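You operate a simulated robot arm through the tools that you are given. There is no shell and no other tool. Be economical: measure what you need, move in short steps, check, and stop when the job is done.

You are at the controls of a simulated robot arm. One attempt, no reset.

TASK
Stack the ball bearing labelled "30" from the vice end of the tool bench on top of the ball bearing marked "40".
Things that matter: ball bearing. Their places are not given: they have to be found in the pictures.

Only the result counts: the job must be done as asked and must still hold three seconds after the hand-in. Knocking over, shifting, dropping, spilling or breaking anything else fails it.

THE ROBOT
A 7-joint arm with a two-finger parallel gripper, fixed in place. Base frame: the origin is at the foot of the arm, x ahead of it, y to its left, z up; the work surface is at about z = 0. Readings come in m, degrees, newtons and seconds.
With the tool pointing down near the work surface it reaches from about 0.22 to 0.58 m from the base axis. Its first joint turns from -66.0 to 66.0 degrees. Payload 2.5 kg.
The TCP is the grasp point between the finger pads, 0.023 m short of the fingertips. In the tool frame z runs along the fingers and y along their closing line. Largest opening 0.094 m; finger width 0.038, thickness 0.01; the body of the gripper, 0.054 by 0.096 m, starts 0.039 m behind the TCP.
Orientation is that of the tool frame in the base frame, as a unit quaternion [w, x, y, z]. With the fingers straight down and closing along the base's y, the tool's x points along the base's -x, its y along +y and its z along -z.

THE INTERFACE
- The arm moves only by the tool servo_tool. Its argument "deltas" is a list of rows, each an object (a shift or turn left out is 0, a gripper value left out holds the last) with "slide": the shift along the tool's x, y, z in m, a list of three; "rotation": the turn, a rotation vector about the tool's x, y, z in degrees, a list of three; "jaw": the gripper command, from -1 (fully open) to 1 (shut), values between in proportion. In form: [{"slide": [x, y, z], "rotation": [wx, wy, wz], "jaw": jaw}, ...]. A call has 1 to 20 rows; each row shifts and turns the commanded pose from where the row before left it, along the tool's axes as they then stand. Rows are played at 5 a second. More than 0.05 m and 8.6 degrees between two rows, or a gripper value outside its range, and nothing of the call is played. A pose out of reach is approached as far as the arm can. The call stops where the force on the tool passes 40 N (or 10 N more than at its start, if that is more) or the arm is blocked; 0.2 s more then pass. Each finger travels about 0.108 m/s and halts on what it meets, pressing with about 31 N; the grip force reading is that of the motor and also rises with nothing between the fingers. The clock runs only during rows and for 0.2 s after the last one: add rows that do not move to give the fingers time. The reply holds the time, the measured pose of the TCP, the force on the tool along the base axes, the opening and the grip force, in the units named above and with some noise, and new pictures: "show" is both (left out), scene, wrist or none.
- Cameras (640 x 400 px; columns grow to the right, rows downward): "scene" is fixed at [0.1149, -0.4027, 0.5506]; the picture's right is [0.86, -0.51, 0.00], its down [-0.26, -0.44, -0.86] and it looks along [0.44, 0.74, -0.51] (base axes); focal length 351 px, centre (320, 200). "wrist" rides on the gripper at [-0.039, 0, -0.044] in the tool frame; the picture's right is [0.00, -1.00, 0.00], its down [0.97, 0.00, -0.24] and it looks along [0.24, 0.00, 0.97] (tool axes); focal length 218 px, centre (320, 200).
- measure_at(camera, pixels): for up to 12 pixels [column, row] of the newest picture of that camera ("zoom" is the newest enlarged one), the place [x, y, z] in the base frame of the surface seen there, good to about 0.002 m. No time passes.
- close_up(camera, box): a new picture of the part [left, top, right, bottom] of that camera's present view, enlarged. No time passes.
- finish_job(): hands the job in; it is judged then, once.

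Keep the steps short. Do not move on a guess: measure, check each grasp and each placing, and mend mistakes. In all there are 60 turns and 120 pictures (those below and enlarged ones count). Leave the gripper open and the arm clear of the work at the hand-in unless told otherwise, and finish with a single line.

The tools are called after "Request:" as a command line: name --argument value ..., lists and objects as JSON in quotes. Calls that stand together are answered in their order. servo_tool: Moves the arm, as the interface text tells. Its arguments: {"type":"object","properties":{"deltas":{"type":"array","items":{"type":"object","properties":{"slide":{"type":"array","items":{"type":"number"}},"rotation":{"type":"array","items":{"type":"number"}},"jaw":{"type":"number"}}}},"show":{"type":"string","enum":["both","scene","wrist","none"]}},"required":["deltas"]} The other tools are called the same way: measure_at (camera, pixels) gives the place of the surface under pixels of a picture; close_up (camera, box) takes an enlarged picture of a part of a camera's view; finish_job () hands the job in.

At the start:

```text
time: 0.0
eef_pos: [0.2695, 0.3389, 0.2681]
orientation: [-0.001, 0.0, 1.0, 0.0]
ft_force: [0.3, 0.5, 0.1]
grip_width: 0.0939
grasp_force: 0.1
```

scene: 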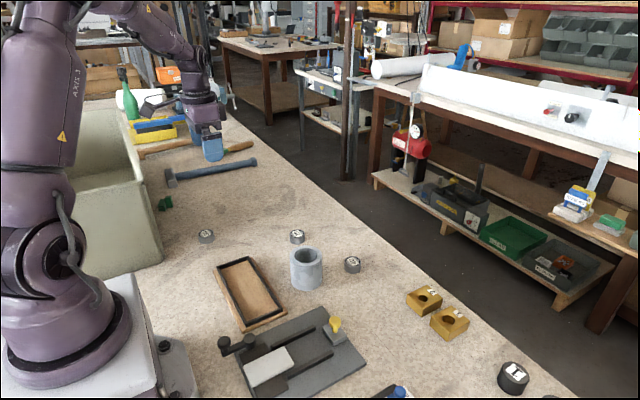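
wrist: 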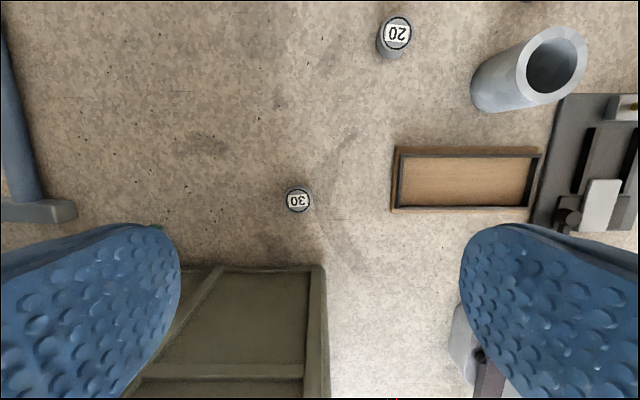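

The scene shows small labelled round parts near (206,236), (297,237), (352,264) and (513,377). I'll enlarge them to read the labels.

Request:
close_up --camera "scene" --box '[180, 210, 380, 335]'

Request:
close_up --camera "scene" --box '[380, 275, 580, 400]'

Request:
measure_at --camera "scene" --pixels '[[206, 233], [297, 233], [352, 261], [514, 371], [424, 296], [449, 318], [206, 243], [352, 272], [306, 255], [267, 370], [300, 350], [337, 325]]'

```text
3.20 times, centred on (280, 272) of scene
```

zoom: 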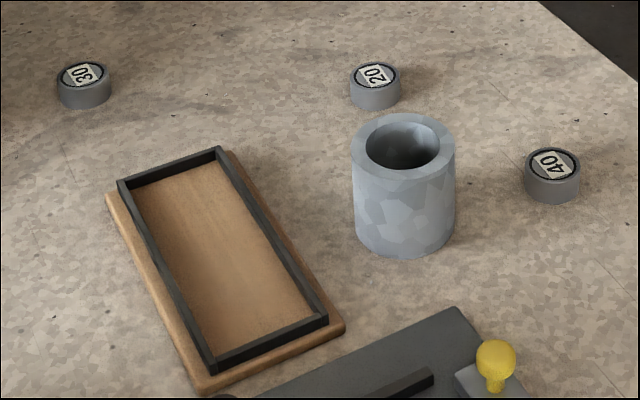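

```text
3.20 times, centred on (480, 338) of scene
```

zoom: 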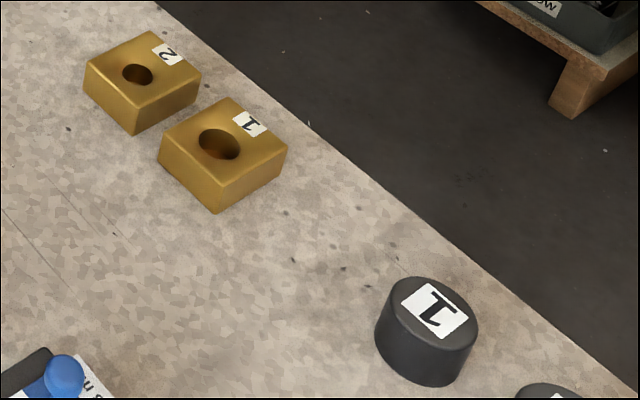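

```text
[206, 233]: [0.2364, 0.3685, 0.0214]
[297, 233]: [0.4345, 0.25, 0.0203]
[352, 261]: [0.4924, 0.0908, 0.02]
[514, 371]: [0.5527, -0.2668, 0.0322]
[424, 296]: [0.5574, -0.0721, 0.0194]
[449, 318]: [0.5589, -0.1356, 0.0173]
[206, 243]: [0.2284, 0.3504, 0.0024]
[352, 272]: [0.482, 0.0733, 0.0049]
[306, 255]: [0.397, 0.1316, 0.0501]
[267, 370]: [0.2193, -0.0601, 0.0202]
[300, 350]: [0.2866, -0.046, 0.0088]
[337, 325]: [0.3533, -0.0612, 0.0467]
```

A 30 lies at (0.235, 0.36), a 20 at (0.43, 0.24) and the 40 at (0.49, 0.085). The vice end (negative y) is partly out of view, so another 30 could be there. I'll raise the arm a little and sweep it over to look with the wrist camera.

Request:
servo_tool --deltas '[{"slide": [-0.03, 0, -0.03]}, {"slide": [-0.03, -0.03, -0.02]}, {"slide": [0, -0.045, 0]}, {"slide": [0, -0.045, 0]}, {"slide": [0, -0.045, 0]}, {"slide": [0, -0.045, 0]}, {"slide": [0, -0.045, 0]}, {"slide": [0, -0.045, 0]}, {"slide": [0, -0.045, 0]}, {"slide": [0, -0.045, 0]}, {"slide": [0, -0.045, 0]}, {"slide": [0, -0.045, 0]}, {"slide": [0, 0, 0]}, {"slide": [0, 0, 0]}]'

```text
time: 3.0
eef_pos: [0.3297, -0.1396, 0.3193]
orientation: [0.0, 0.0, 1.0, 0.0]
ft_force: [-0.4, 0.6, -0.2]
grip_width: 0.0942
grasp_force: 0.0
```

scene: 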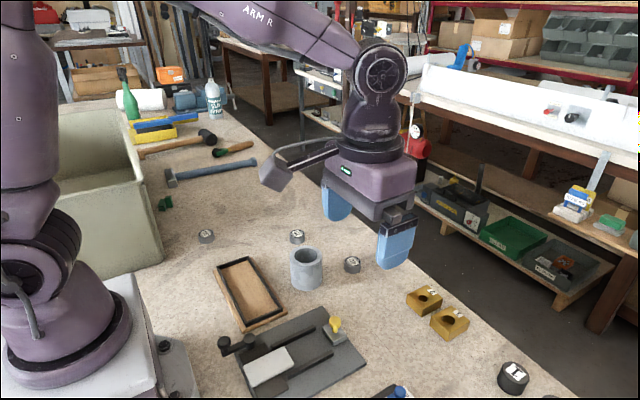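
wrist: 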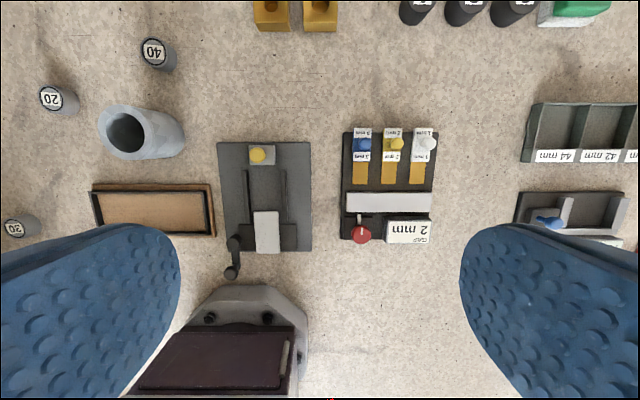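

No second 30 is visible yet, but the bench continues to the right. I'll sweep further.

Request:
servo_tool --deltas '[{"slide": [0, -0.045, 0]}, {"slide": [0, -0.045, 0]}, {"slide": [0, -0.045, 0]}, {"slide": [0, -0.045, 0]}, {"slide": [0, -0.045, 0]}, {"slide": [0, 0, 0]}, {"slide": [0, 0, 0]}]' --show "wrist"

```text
time: 4.6
eef_pos: [0.3286, -0.3663, 0.3188]
orientation: [0.0, 0.0, 1.0, 0.0]
ft_force: [0.5, 0.4, -0.7]
grip_width: 0.0942
grasp_force: 0.0
```

wrist: 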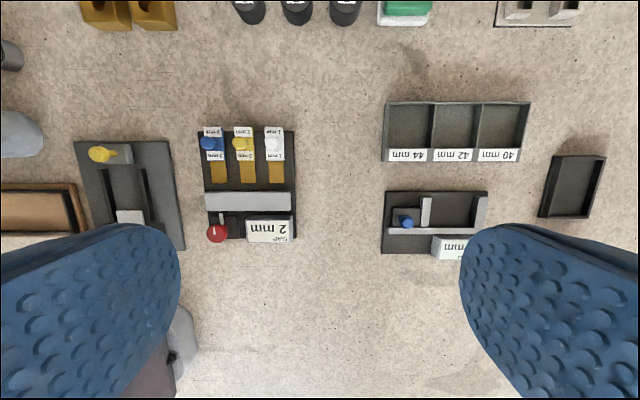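

No bearings show here. I'll enlarge the far-left end of the bench in the scene view to find the vice, and also the right part of the wrist view.

Request:
close_up --camera "scene" --box '[80, 55, 280, 180]'

Request:
close_up --camera "wrist" --box '[340, 0, 640, 260]'

```text
3.20 times, centred on (180, 118) of scene
```

zoom: 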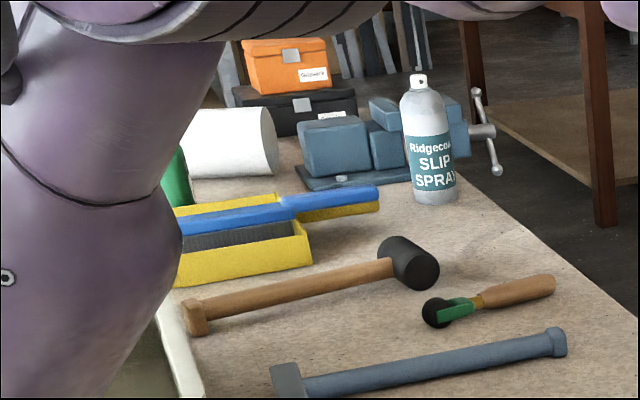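

```text
1.54 times, centred on (490, 130) of wrist
```

zoom: 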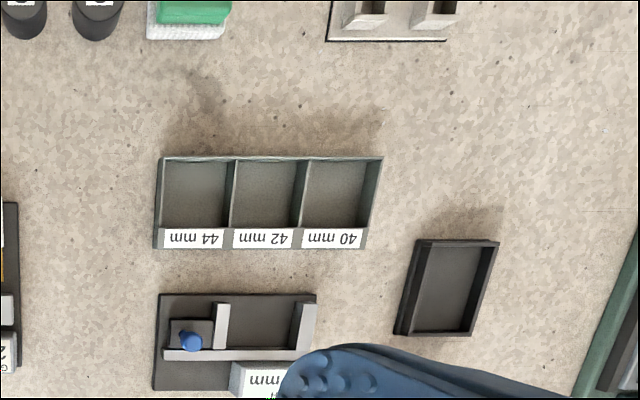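

The bench vice (blue, behind the slip spray) is at the far +y end, so the 30 at about (0.236, 0.368) is the target. I'll sweep back and measure it along with the bin rim next to it.

Request:
servo_tool --deltas '[{"slide": [0, 0.048, 0]}, {"slide": [0, 0.048, 0]}, {"slide": [0, 0.048, 0]}, {"slide": [0, 0.048, 0]}, {"slide": [0, 0.048, 0]}, {"slide": [0, 0.048, 0]}, {"slide": [0, 0.048, 0]}, {"slide": [0, 0.048, 0]}, {"slide": [0, 0.048, 0]}, {"slide": [0, 0.048, 0]}, {"slide": [0, 0.048, 0]}, {"slide": [0, 0.048, 0]}, {"slide": [0.02, 0.048, 0]}, {"slide": [0.02, 0.048, 0]}, {"slide": [0.02, 0.048, 0.02]}, {"slide": [0, 0, 0.02]}, {"slide": [0, 0, 0]}]'

```text
refused: row 13 steps farther than a row can; nothing moved
```

That was refused because row 13 was too long; I'll shorten it.

Request:
servo_tool --deltas '[{"slide": [0, 0.048, 0]}, {"slide": [0, 0.048, 0]}, {"slide": [0, 0.048, 0]}, {"slide": [0, 0.048, 0]}, {"slide": [0, 0.048, 0]}, {"slide": [0, 0.048, 0]}, {"slide": [0, 0.048, 0]}, {"slide": [0, 0.048, 0]}, {"slide": [0, 0.048, 0]}, {"slide": [0, 0.048, 0]}, {"slide": [0, 0.048, 0]}, {"slide": [0, 0.048, 0]}, {"slide": [0.02, 0.045, 0]}, {"slide": [0.02, 0.045, 0]}, {"slide": [0.02, 0.045, 0]}, {"slide": [0, 0, 0.04]}, {"slide": [0, 0, 0]}]'

```text
time: 8.2
eef_pos: [0.2688, 0.3438, 0.2783]
orientation: [0.0, 0.0, 1.0, -0.001]
ft_force: [-0.9, 0.7, -0.2]
grip_width: 0.0938
grasp_force: 0.1
```

scene: 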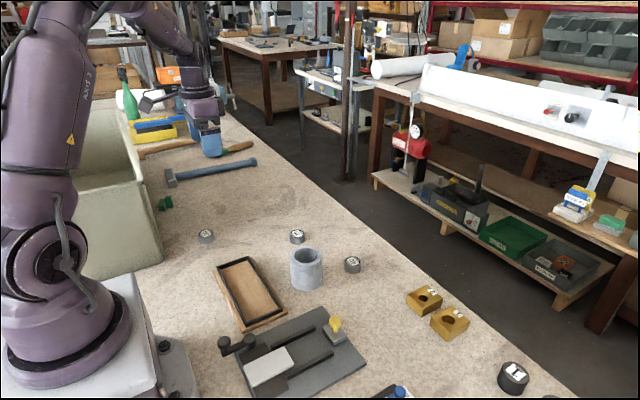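
wrist: 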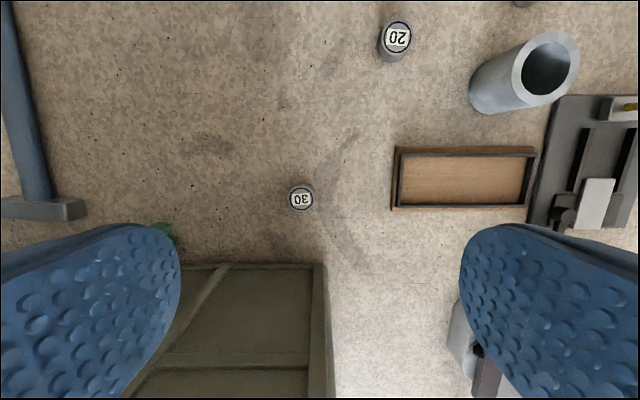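

I'll measure the 30's top and edges and the bin rim.

Request:
measure_at --camera "wrist" --pixels '[[300, 198], [290, 198], [311, 198], [300, 188], [300, 208], [220, 266], [280, 267], [318, 267], [324, 300], [163, 235], [300, 264], [395, 38]]'

Request:
close_up --camera "wrist" --box '[240, 150, 400, 280]'

```text
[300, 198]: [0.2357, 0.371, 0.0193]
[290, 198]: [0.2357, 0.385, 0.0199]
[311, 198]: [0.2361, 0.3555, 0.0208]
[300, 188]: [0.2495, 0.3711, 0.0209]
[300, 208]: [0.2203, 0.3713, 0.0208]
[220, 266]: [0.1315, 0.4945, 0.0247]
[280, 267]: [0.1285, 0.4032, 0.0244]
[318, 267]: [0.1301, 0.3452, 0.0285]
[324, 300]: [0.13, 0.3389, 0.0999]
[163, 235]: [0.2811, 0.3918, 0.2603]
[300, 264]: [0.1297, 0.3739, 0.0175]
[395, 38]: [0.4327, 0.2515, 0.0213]
```

```text
3.08 times, centred on (320, 215) of wrist
```

zoom: 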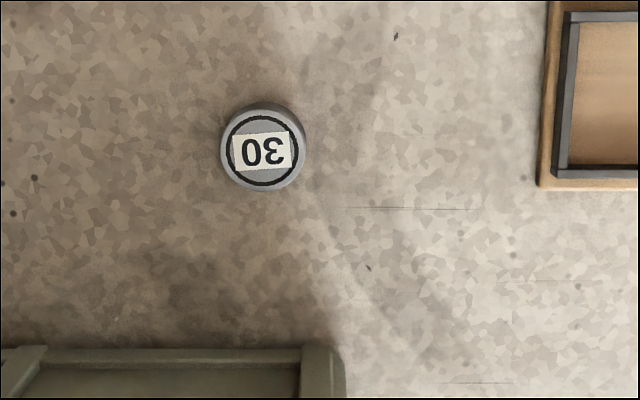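

The 30's centre is about (0.235, 0.370), its top is at z≈0.0205 and it is about 0.037 m across. The bin rim is 0.1 m away, so there is room. I'll move above it and down to z≈0.10, then check.

Request:
servo_tool --deltas '[{"slide": [0.017, 0.013, 0.02]}, {"slide": [0.017, 0.0125, 0.03]}, {"slide": [0, 0, 0.04]}, {"slide": [0, 0, 0.04]}, {"slide": [0, 0, 0.04]}, {"slide": [0, 0, 0]}, {"slide": [0, 0, 0]}]'

```text
time: 9.3
eef_pos: [0.2358, 0.3718, 0.1451]
orientation: [-0.001, 0.001, 1.0, 0.002]
ft_force: [2.8, 0.0, 1.6]
grip_width: 0.094
grasp_force: 0.0
stopped in row 5: the force on the tool passed its limit (the readings are from after the stop); the commanded pose is now the measured one
```

scene: 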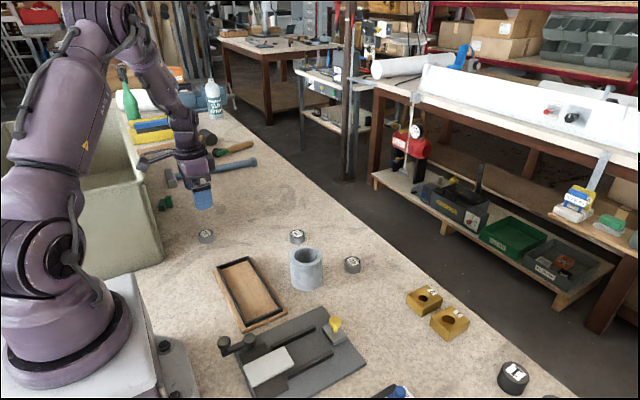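
wrist: 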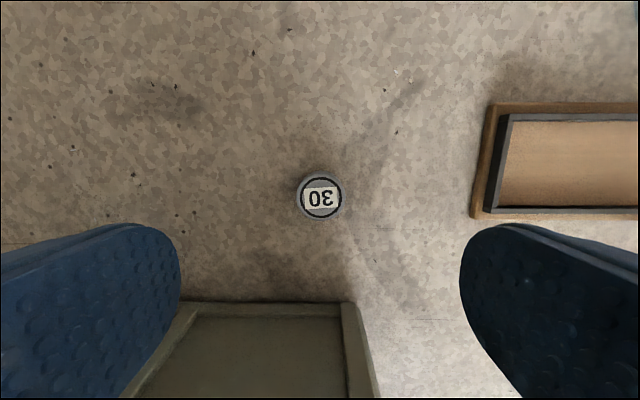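

The arm met a force limit at z=0.145, so something touched, possibly the wrist or forearm against the bin. I'll look closely at the scene and measure the rim.

Request:
close_up --camera "scene" --box '[70, 80, 270, 205]'

Request:
measure_at --camera "scene" --pixels '[[128, 183], [115, 150], [160, 262], [188, 163], [195, 178], [150, 155], [135, 155], [165, 100], [160, 60], [90, 185]]'

```text
3.20 times, centred on (170, 142) of scene
```

zoom: 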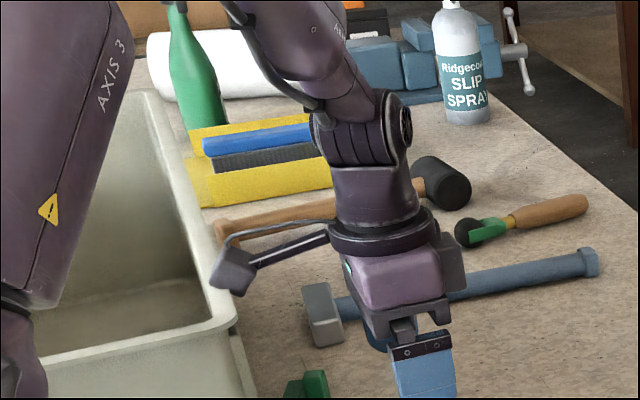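

```text
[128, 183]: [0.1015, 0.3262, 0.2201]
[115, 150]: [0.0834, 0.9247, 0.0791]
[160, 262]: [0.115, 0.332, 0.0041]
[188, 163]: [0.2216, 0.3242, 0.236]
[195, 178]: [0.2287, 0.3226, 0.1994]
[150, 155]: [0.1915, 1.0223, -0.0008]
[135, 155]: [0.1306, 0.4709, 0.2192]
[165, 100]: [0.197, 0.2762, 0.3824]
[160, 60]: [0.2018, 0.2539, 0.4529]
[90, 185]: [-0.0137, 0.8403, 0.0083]
```

Rim top is z≈0.22 at x≈0.13. The protruding bracket at (143,165) probably touched it. I'll measure the bracket.

Request:
measure_at --camera "zoom" --pixels '[[230, 270], [240, 285], [215, 280], [290, 250], [320, 237], [232, 320], [160, 100], [195, 230], [345, 130], [400, 300]]'

Request:
close_up --camera "wrist" --box '[120, 200, 420, 400]'

```text
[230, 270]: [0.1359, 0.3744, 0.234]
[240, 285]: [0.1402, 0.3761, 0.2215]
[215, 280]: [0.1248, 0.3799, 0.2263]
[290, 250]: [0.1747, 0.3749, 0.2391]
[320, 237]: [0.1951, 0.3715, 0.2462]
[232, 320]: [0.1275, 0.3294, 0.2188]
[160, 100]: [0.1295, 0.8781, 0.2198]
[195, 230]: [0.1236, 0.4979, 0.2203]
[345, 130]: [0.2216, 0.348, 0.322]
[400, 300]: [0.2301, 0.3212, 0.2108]
```

```text
2.00 times, centred on (270, 300) of wrist
```

zoom: 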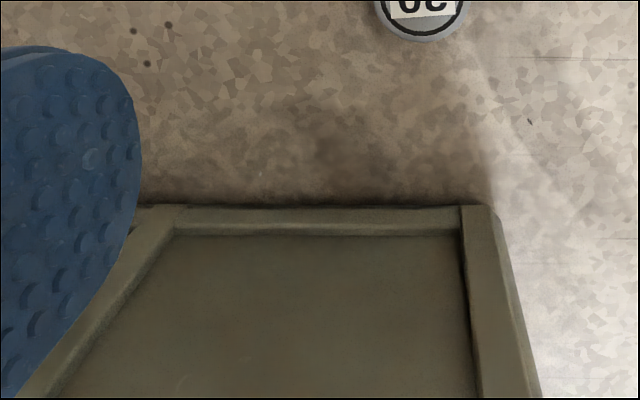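

The bracket sticks out about 0.11 m along tool +x and rests on the rim. I'll lift, then turn the tool about its z by −80° so the bracket points toward −y, away from the bin.

Request:
servo_tool --deltas '[{"slide": [0, 0, -0.03]}, {"slide": [0, 0, -0.04]}, {"slide": [0, 0, -0.03]}, {"rotation": [0, 0, -8]}, {"rotation": [0, 0, -8]}, {"rotation": [0, 0, -8]}, {"rotation": [0, 0, -8]}, {"rotation": [0, 0, -8]}, {"rotation": [0, 0, -8]}, {"rotation": [0, 0, -8]}, {"rotation": [0, 0, -8]}, {"rotation": [0, 0, -8]}, {"rotation": [0, 0, -8]}, {}, {}]'

```text
time: 12.5
eef_pos: [0.2363, 0.3693, 0.2448]
orientation: [0.002, -0.643, 0.766, 0.002]
ft_force: [0.1, -0.2, 0.1]
grip_width: 0.0942
grasp_force: 0.2
```

scene: 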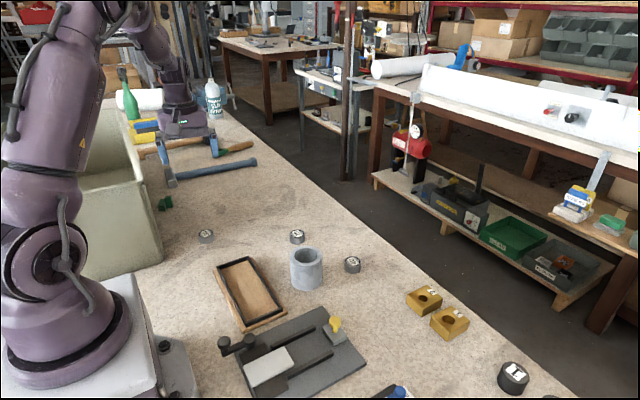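
wrist: 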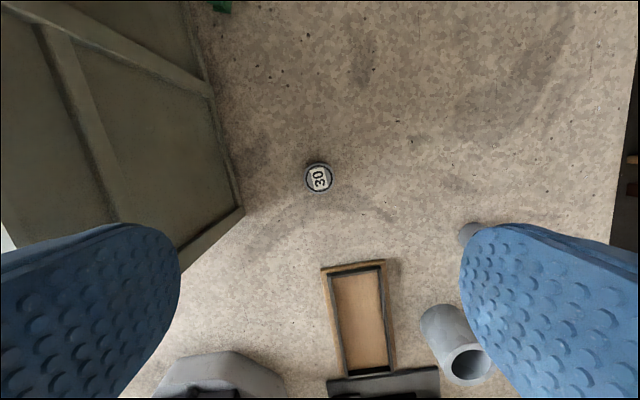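

The orientation is good. I'll descend to z≈0.105 in small steps.

Request:
servo_tool --deltas '[{"slide": [0, 0, 0.03]}, {"slide": [0, 0, 0.03]}, {"slide": [0, 0, 0.03]}, {"slide": [0, 0, 0.03]}, {"slide": [0, 0, 0.02]}, {}, {}]'

```text
time: 14.1
eef_pos: [0.2374, 0.3707, 0.1057]
orientation: [0.001, -0.643, 0.766, 0.002]
ft_force: [0.0, 0.5, 0.3]
grip_width: 0.0941
grasp_force: 0.0
```

scene: 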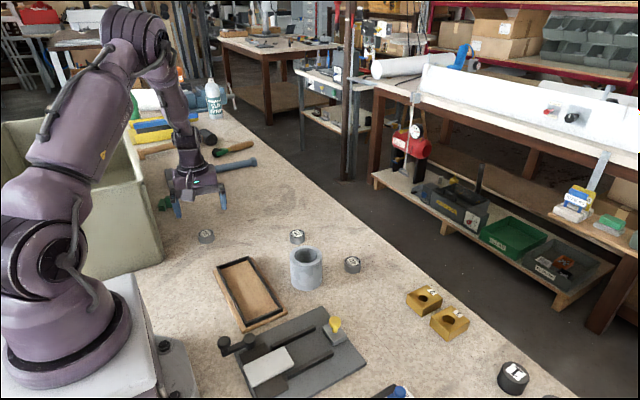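
wrist: 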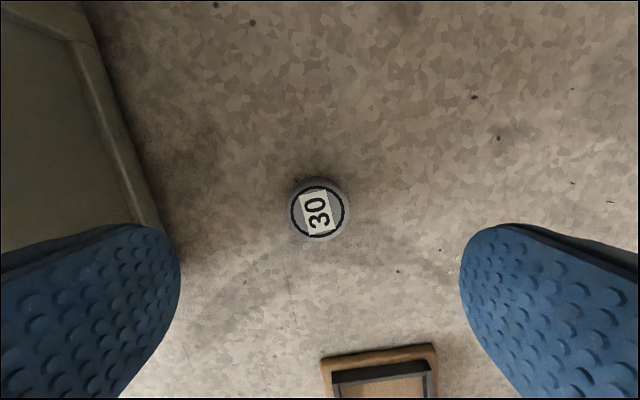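

Clear so far. I'll measure the bearing precisely from here.

Request:
measure_at --camera "wrist" --pixels '[[318, 212], [294, 212], [343, 212], [318, 188], [318, 238]]'

Request:
close_up --camera "wrist" --box '[260, 160, 380, 260]'

```text
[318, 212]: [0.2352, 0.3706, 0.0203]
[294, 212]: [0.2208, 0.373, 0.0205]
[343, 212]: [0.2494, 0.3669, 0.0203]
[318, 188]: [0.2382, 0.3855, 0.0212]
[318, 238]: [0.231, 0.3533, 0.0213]
```

```text
4.00 times, centred on (320, 210) of wrist
```

zoom: 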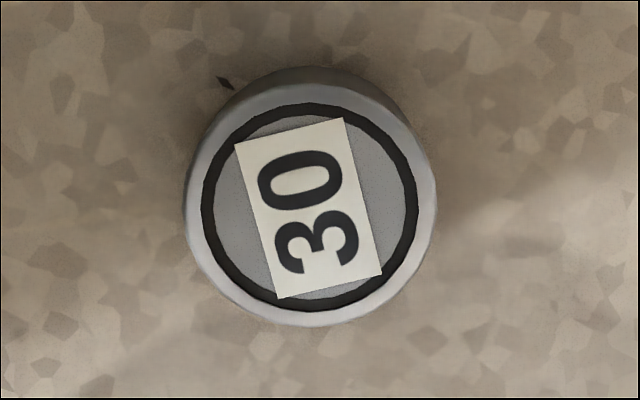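

The centre is (0.235, 0.370). I'll correct by 2 mm, descend to z≈0.027 and look before closing.

Request:
servo_tool --deltas '[{"slide": [0.001, 0.002, 0.02]}, {"slide": [0, 0, 0.02]}, {"slide": [0, 0, 0.02]}, {"slide": [0, 0, 0.01]}, {"slide": [0, 0, 0.008]}, {}, {}]'

```text
time: 15.7
eef_pos: [0.2344, 0.3709, 0.0278]
orientation: [0.002, -0.642, 0.766, 0.001]
ft_force: [-0.7, -0.7, -1.1]
grip_width: 0.0942
grasp_force: 0.0
```

scene: 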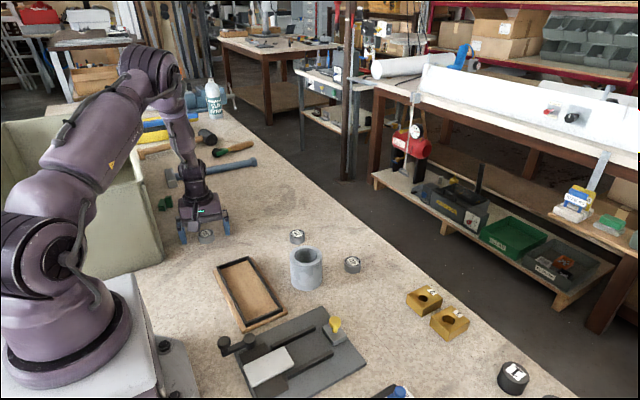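
wrist: 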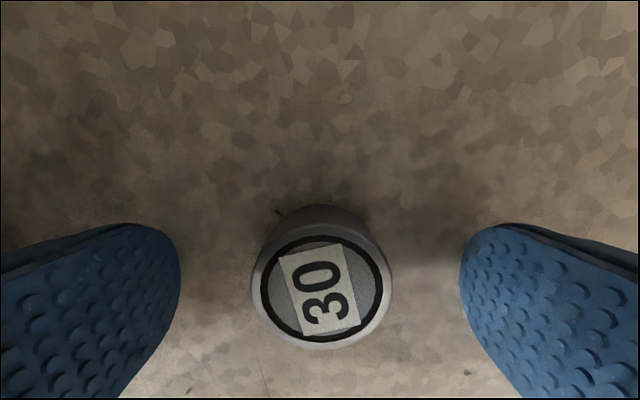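

The bearing is centred between the fingers. I'll close on it.

Request:
servo_tool --deltas '[{"jaw": 0.0}, {"jaw": 0.6}, {"jaw": 0.6}, {}, {}]' --show "wrist"

```text
time: 16.9
eef_pos: [0.2347, 0.3703, 0.0286]
orientation: [0.002, -0.643, 0.766, 0.002]
ft_force: [0.1, 0.3, 1.3]
grip_width: 0.0383
grasp_force: 30.9
```

wrist: 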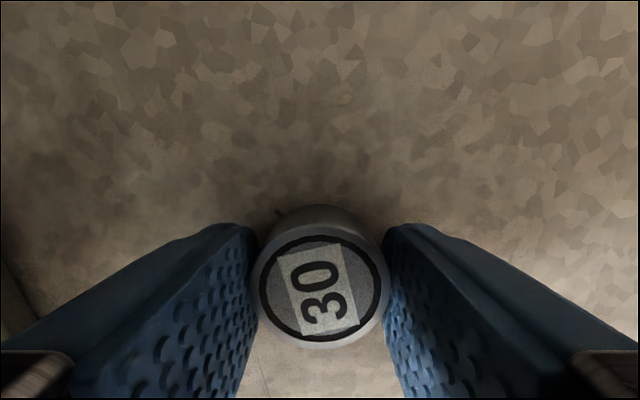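

Gripped: opening 0.0383, force 31 N. I'll lift it straight up.

Request:
servo_tool --deltas '[{"slide": [0, 0, -0.01], "jaw": 0.9}, {"slide": [0, 0, -0.03]}, {"slide": [0, 0, -0.04]}, {"slide": [0, 0, -0.04]}, {"slide": [0, 0, -0.04]}, {}]' --show "both"

Request:
measure_at --camera "scene" --pixels '[[352, 260], [343, 262], [361, 262], [306, 252], [292, 255], [321, 255], [306, 285], [306, 264]]'

Request:
close_up --camera "scene" --box '[280, 225, 380, 290]'

```text
time: 18.3
eef_pos: [0.2318, 0.3705, 0.1874]
orientation: [0.002, -0.643, 0.766, 0.003]
ft_force: [-1.0, 0.0, -0.9]
grip_width: 0.0388
grasp_force: 30.6
```

scene: 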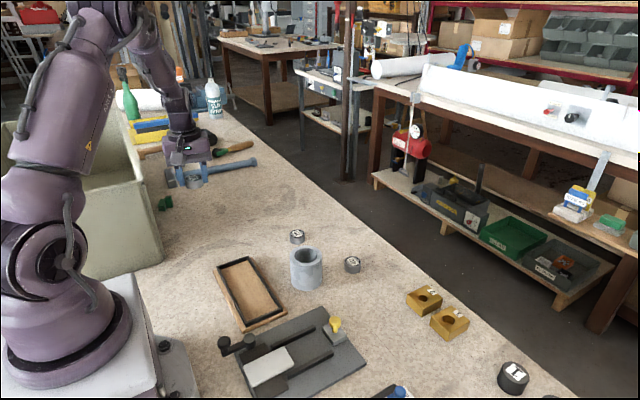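
wrist: 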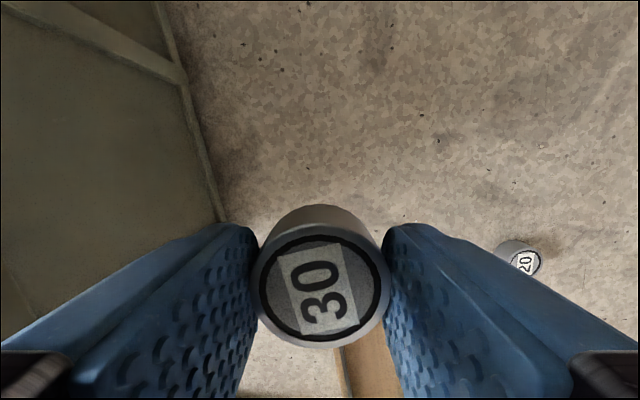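

```text
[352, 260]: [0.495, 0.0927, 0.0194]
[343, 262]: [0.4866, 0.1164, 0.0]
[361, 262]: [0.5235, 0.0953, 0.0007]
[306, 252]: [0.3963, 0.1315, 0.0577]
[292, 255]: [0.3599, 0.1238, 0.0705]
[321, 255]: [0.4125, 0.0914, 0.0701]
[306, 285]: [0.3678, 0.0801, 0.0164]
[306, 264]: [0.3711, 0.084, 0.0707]
```

```text
6.15 times, centred on (330, 258) of scene
```

zoom: 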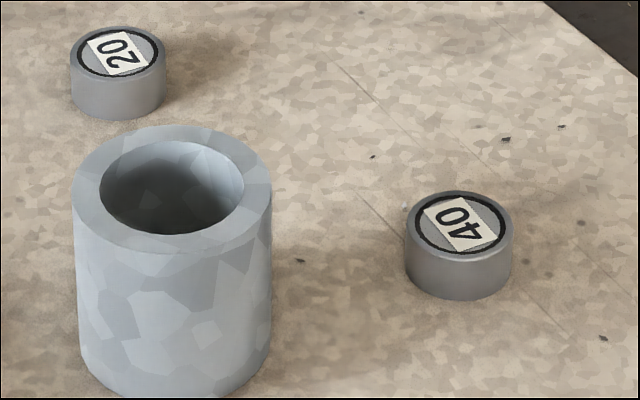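

The bearing is held and lifted. The 40's top centre is about (0.494, 0.089), and the tube (0.07 m high) is about 0.1 m toward −x. I'll raise, move away from the bin, turn back +80° and stop short at about (0.40, 0.09) so the wrist camera sees the 40.

Request:
servo_tool --deltas '[{"slide": [0, 0, -0.02]}, {"slide": [0.0204, -0.0289, 0]}, {"slide": [0.0204, -0.0289, 0]}, {"slide": [0.0204, -0.0289, 0]}, {"slide": [0.0204, -0.0289, 0]}, {"rotation": [0, 0, 8]}, {"rotation": [0, 0, 8]}, {"rotation": [0, 0, 8]}, {"rotation": [0, 0, 8]}, {"rotation": [0, 0, 8]}, {"rotation": [0, 0, 8]}, {"rotation": [0, 0, 8]}, {"rotation": [0, 0, 8]}, {"rotation": [0, 0, 8]}, {"rotation": [0, 0, 8]}, {}]' --show "none"

Request:
servo_tool --deltas '[{"slide": [-0.0136, -0.0362, 0]}, {"slide": [-0.0136, -0.0362, 0]}, {"slide": [-0.0136, -0.0362, 0]}, {"slide": [-0.0136, -0.0362, 0]}, {"slide": [-0.0136, -0.0362, 0]}, {}, {}]'

```text
time: 21.7
eef_pos: [0.3328, 0.2676, 0.2069]
orientation: [0.0, 0.001, 1.0, 0.002]
ft_force: [-1.3, 0.0, -1.0]
grip_width: 0.0386
grasp_force: 30.7
```

```text
time: 23.3
eef_pos: [0.401, 0.0883, 0.2044]
orientation: [0.0, 0.0, 1.0, 0.002]
ft_force: [0.1, -0.7, -0.4]
grip_width: 0.0387
grasp_force: 31.1
```

scene: 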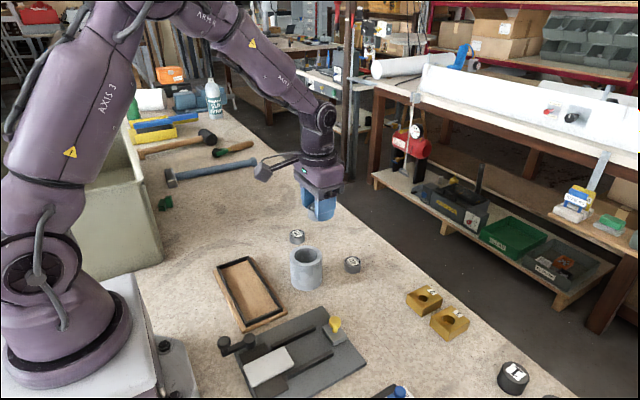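
wrist: 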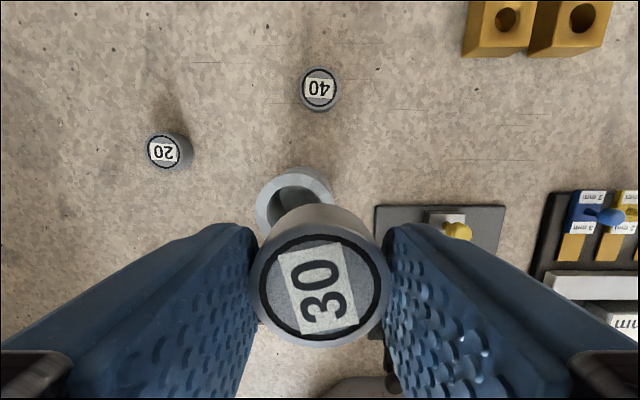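

The 40 shows at about (319,88). I'll enlarge it and measure its centre, plus the held 30's top.

Request:
close_up --camera "wrist" --box '[288, 68, 352, 108]'

Request:
measure_at --camera "wrist" --pixels '[[319, 88], [303, 88], [335, 88], [319, 73], [319, 103], [320, 292], [262, 292], [378, 292], [320, 245], [320, 336]]'

```text
10.00 times, centred on (320, 88) of wrist
```

zoom: 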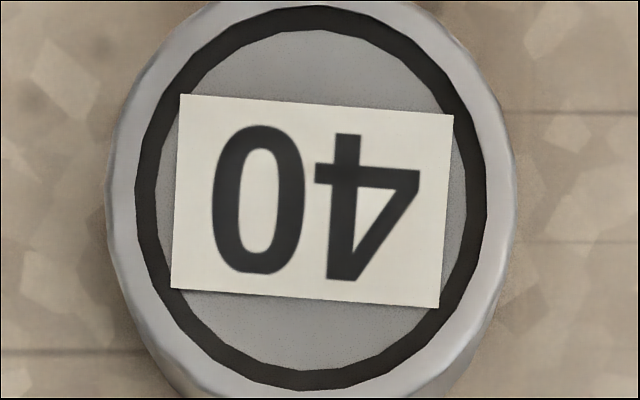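

```text
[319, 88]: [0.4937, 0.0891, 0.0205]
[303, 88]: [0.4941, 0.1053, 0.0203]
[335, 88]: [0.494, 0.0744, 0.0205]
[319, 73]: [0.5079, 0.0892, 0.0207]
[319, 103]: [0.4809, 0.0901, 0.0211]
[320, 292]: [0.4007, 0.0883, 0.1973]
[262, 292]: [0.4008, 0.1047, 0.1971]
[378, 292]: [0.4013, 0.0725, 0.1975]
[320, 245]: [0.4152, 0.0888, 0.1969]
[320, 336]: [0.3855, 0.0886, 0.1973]
```

The 40's centre is (0.494, 0.089) with top at z=0.0205. The held 30's centre is (0.4006, 0.0884), bottom about 0.1765. I'll move +0.0933 in x and lower it to about 2 cm above the 40.

Request:
servo_tool --deltas '[{"slide": [-0.0311, 0.0005, 0]}, {"slide": [-0.0311, 0.0003, 0]}, {"slide": [-0.0311, 0, 0]}, {"slide": [0, 0, 0.03]}, {"slide": [0, 0, 0.04]}, {"slide": [0, 0, 0.04]}, {"slide": [0, 0, 0.026]}, {}, {}]'

Request:
close_up --camera "scene" --box '[290, 205, 418, 285]'

Request:
measure_at --camera "wrist" --pixels '[[321, 291], [320, 245], [320, 336]]'

```text
time: 25.3
eef_pos: [0.4982, 0.0904, 0.0699]
orientation: [0.001, 0.0, 1.0, 0.002]
ft_force: [-1.1, 0.7, -1.3]
grip_width: 0.0387
grasp_force: 31.7
```

scene: 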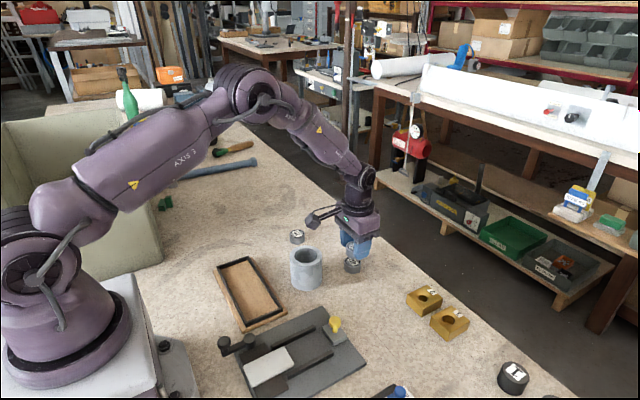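
wrist: 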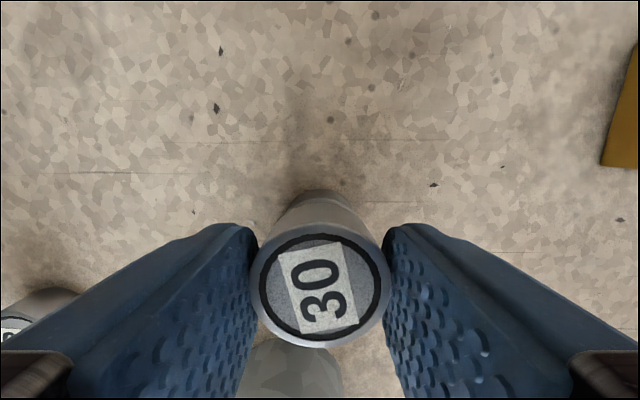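

```text
5.00 times, centred on (354, 245) of scene
```

zoom: 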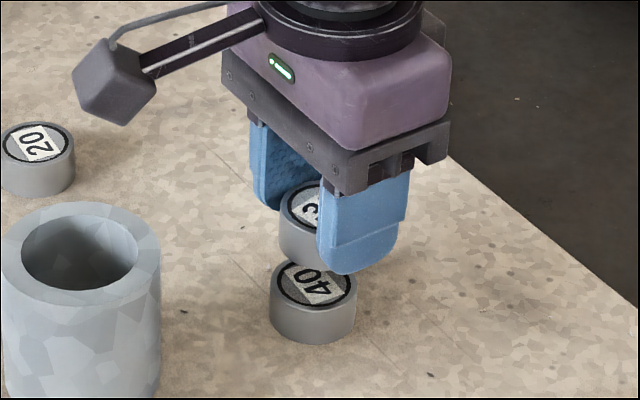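

```text
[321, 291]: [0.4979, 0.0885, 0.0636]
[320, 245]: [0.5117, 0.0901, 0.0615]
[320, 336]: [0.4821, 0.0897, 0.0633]
```

It's centred at about x=0.497, 3 mm too far (target 0.494). I'll correct and lower by 14 mm, then re-measure.

Request:
servo_tool --deltas '[{"slide": [0.003, 0, 0.005]}, {"slide": [0, 0, 0.005]}, {"slide": [0, 0, 0.004]}, {}, {}]'

Request:
close_up --camera "scene" --box '[322, 225, 386, 280]'

Request:
measure_at --camera "wrist" --pixels '[[321, 291], [320, 245], [320, 336], [265, 291], [375, 291]]'

```text
time: 26.5
eef_pos: [0.4939, 0.09, 0.056]
orientation: [0.0, 0.0, 1.0, 0.003]
ft_force: [-0.2, -0.1, -1.1]
grip_width: 0.0387
grasp_force: 31.0
```

scene: 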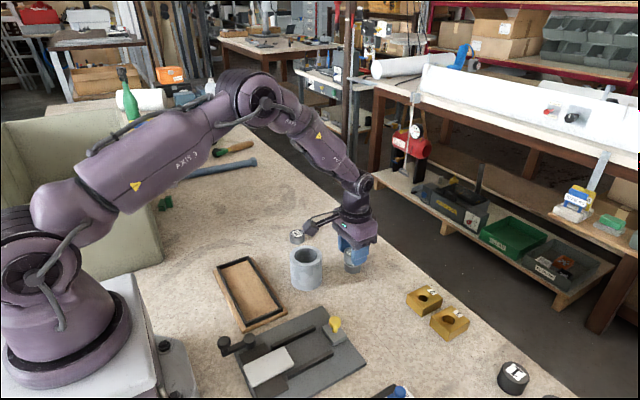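
wrist: 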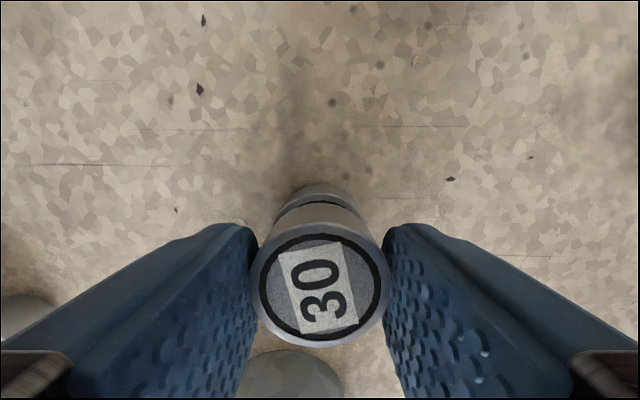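

```text
7.27 times, centred on (354, 252) of scene
```

zoom: 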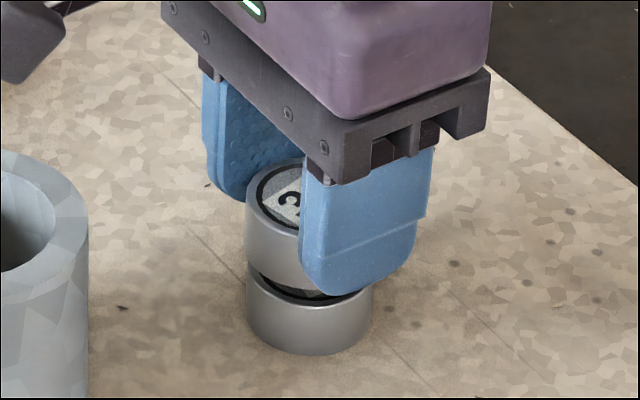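

```text
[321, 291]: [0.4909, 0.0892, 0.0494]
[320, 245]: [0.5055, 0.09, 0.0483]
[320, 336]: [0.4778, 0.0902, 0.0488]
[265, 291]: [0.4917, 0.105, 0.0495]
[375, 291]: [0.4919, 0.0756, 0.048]
```

Nicely aligned within about 2 mm; the bottom is about 7.5 mm above the 40. I'll nudge +1 mm in x and lower in small steps until it touches.

Request:
servo_tool --deltas '[{"slide": [-0.001, 0, 0.002]}, {"slide": [0, 0, 0.002]}, {"slide": [0, 0, 0.0015]}, {"slide": [0, 0, 0.001]}, {}, {}]'

Request:
close_up --camera "scene" --box '[322, 225, 386, 280]'

Request:
measure_at --camera "wrist" --pixels '[[321, 291], [320, 245], [320, 336], [265, 291], [375, 291]]'

```text
time: 27.9
eef_pos: [0.4956, 0.09, 0.0483]
orientation: [0.0, 0.0, 1.0, 0.003]
ft_force: [-0.4, -0.1, -0.5]
grip_width: 0.0387
grasp_force: 31.0
```

scene: 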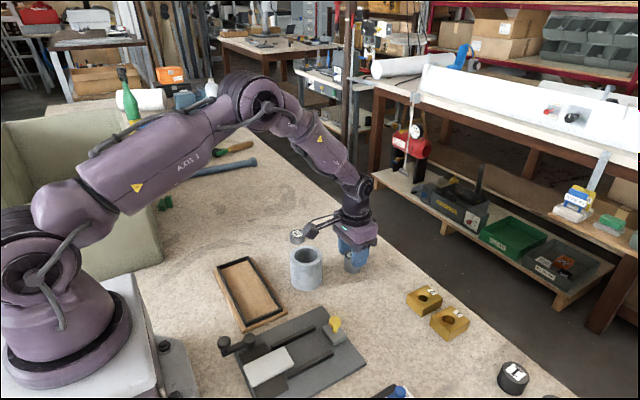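
wrist: 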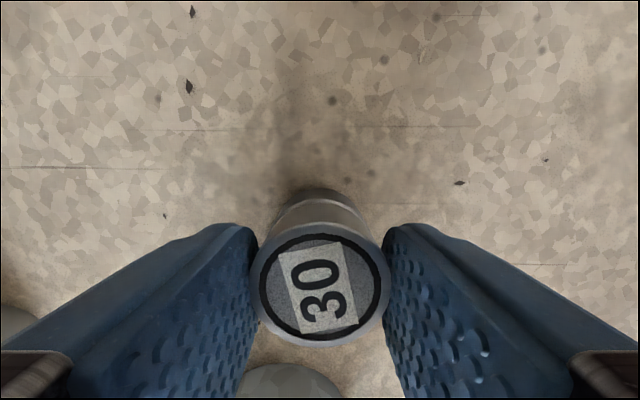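

```text
7.27 times, centred on (354, 252) of scene
```

zoom: 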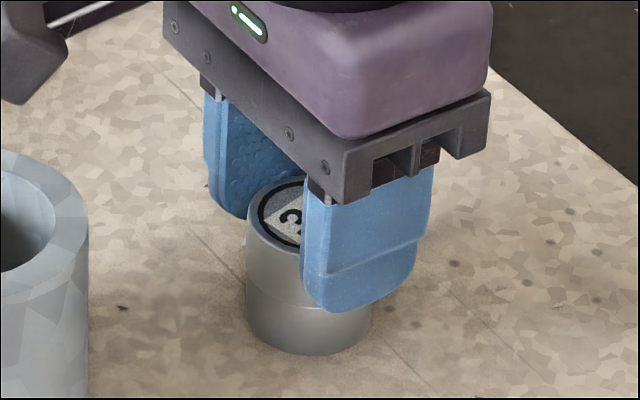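

```text
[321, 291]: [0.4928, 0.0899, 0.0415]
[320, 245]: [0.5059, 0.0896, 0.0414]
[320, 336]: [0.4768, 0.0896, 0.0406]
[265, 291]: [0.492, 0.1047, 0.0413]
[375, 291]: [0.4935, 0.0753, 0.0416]
```

Top is at 0.0413, so it's essentially at contact. I'll make one more small press of 1 mm to check the force.

Request:
servo_tool --deltas '[{"slide": [0, 0, 0.0005]}, {"slide": [0, 0, 0.0005]}, {}]' --show "none"

```text
time: 28.7
eef_pos: [0.493, 0.0882, 0.0491]
orientation: [0.0, 0.0, 1.0, 0.003]
ft_force: [-0.9, 0.0, -0.8]
grip_width: 0.0386
grasp_force: 30.9
```

Still no contact force; another 1 mm.

Request:
servo_tool --deltas '[{"slide": [0, 0, 0.0005]}, {"slide": [0, 0, 0.0005]}, {}]' --show "none"

```text
time: 29.5
eef_pos: [0.4949, 0.0886, 0.0481]
orientation: [0.001, 0.0, 1.0, 0.003]
ft_force: [-1.5, -0.7, 6.5]
grip_width: 0.0387
grasp_force: 30.6
```

Contact: 6.5 N upward, so it rests on the 40. I'll open gently, a little at a time.

Request:
servo_tool --deltas '[{"jaw": 0.2}, {"jaw": 0.0}, {"jaw": -0.3}, {"jaw": -0.5}, {}, {}]'

Request:
close_up --camera "scene" --box '[322, 225, 386, 280]'

```text
time: 30.9
eef_pos: [0.494, 0.0902, 0.0469]
orientation: [-0.001, 0.0, 1.0, 0.003]
ft_force: [-0.3, 0.8, 0.8]
grip_width: 0.0702
grasp_force: 0.1
```

scene: 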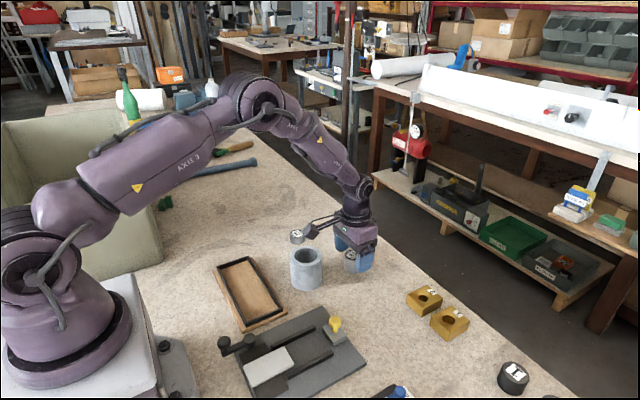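
wrist: 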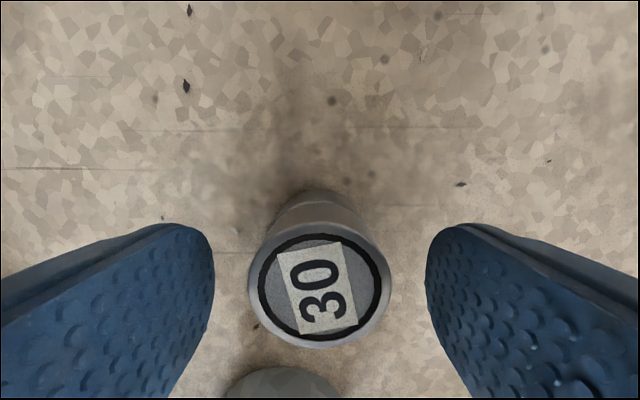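

```text
7.27 times, centred on (354, 252) of scene
```

zoom: 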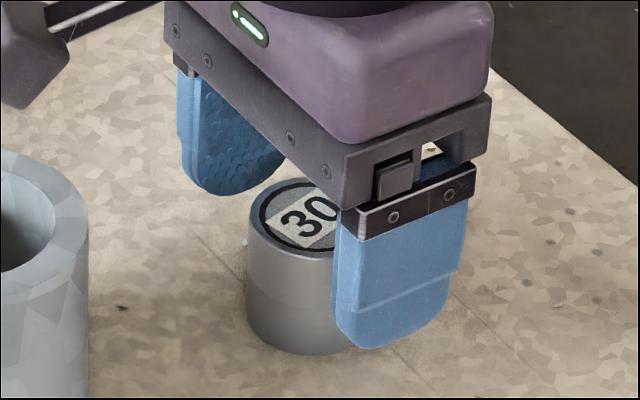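

The 30 is released and stands on the 40. I'll open fully and rise straight up, clear of the work.

Request:
servo_tool --deltas '[{"jaw": -1}, {}, {"slide": [0, 0, -0.01]}, {"slide": [0, 0, -0.03]}, {"slide": [0, 0, -0.04]}, {"slide": [0, 0, -0.04]}, {"slide": [0, 0, -0.04]}, {"slide": [0.04, 0, -0.02]}, {"slide": [0.04, 0, 0]}, {}, {}]'

Request:
close_up --camera "scene" --box '[280, 215, 408, 295]'

Request:
measure_at --camera "scene" --pixels '[[352, 252], [297, 233], [128, 183]]'

```text
time: 33.3
eef_pos: [0.4104, 0.0889, 0.2263]
orientation: [0.0, 0.0, 1.0, 0.002]
ft_force: [-0.5, 0.3, 0.1]
grip_width: 0.094
grasp_force: 0.1
```

scene: 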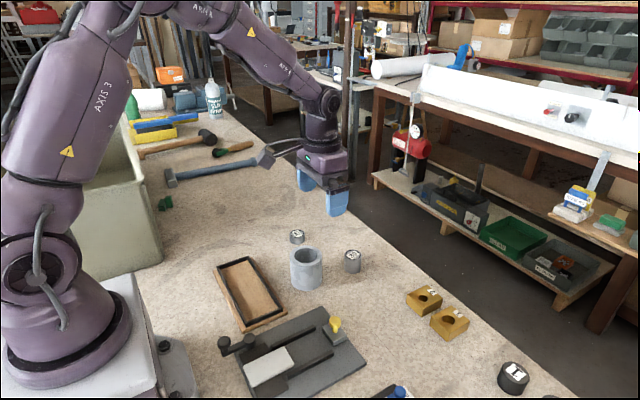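
wrist: 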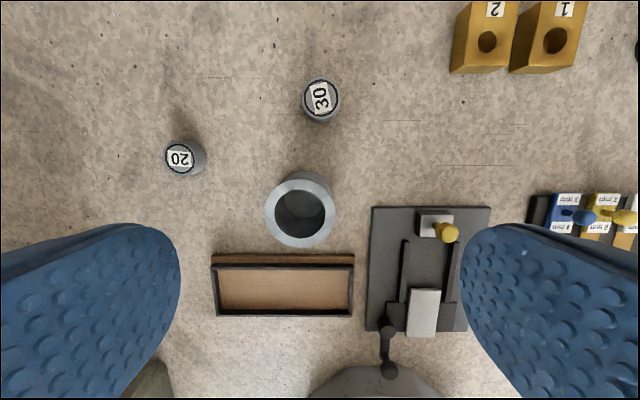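

```text
5.00 times, centred on (344, 255) of scene
```

zoom: 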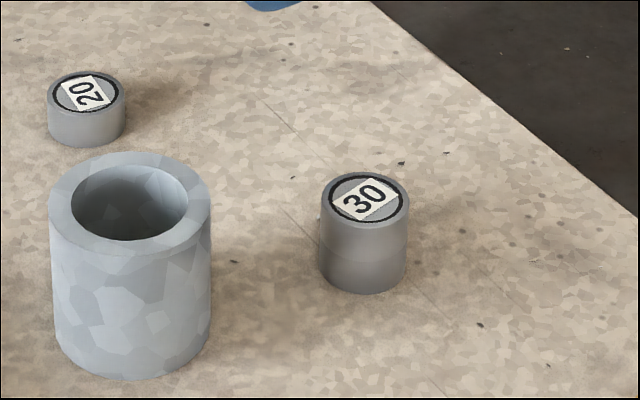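

```text
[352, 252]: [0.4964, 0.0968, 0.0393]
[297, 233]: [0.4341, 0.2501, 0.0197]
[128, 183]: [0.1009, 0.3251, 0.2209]
```

The 30 stands squarely on the 40, the other things I re-measured (the 20 and the bin) are where they were, and the gripper is open and clear. Handing in.

Request:
finish_job

```text
The job is handed in.
```

The "30" bearing from the vice end is stacked on the "40" and handed in with the gripper open and clear; on the way the wrist bracket bumped the bin rim and tripped the force limit, but the bin measured unmoved afterwards.
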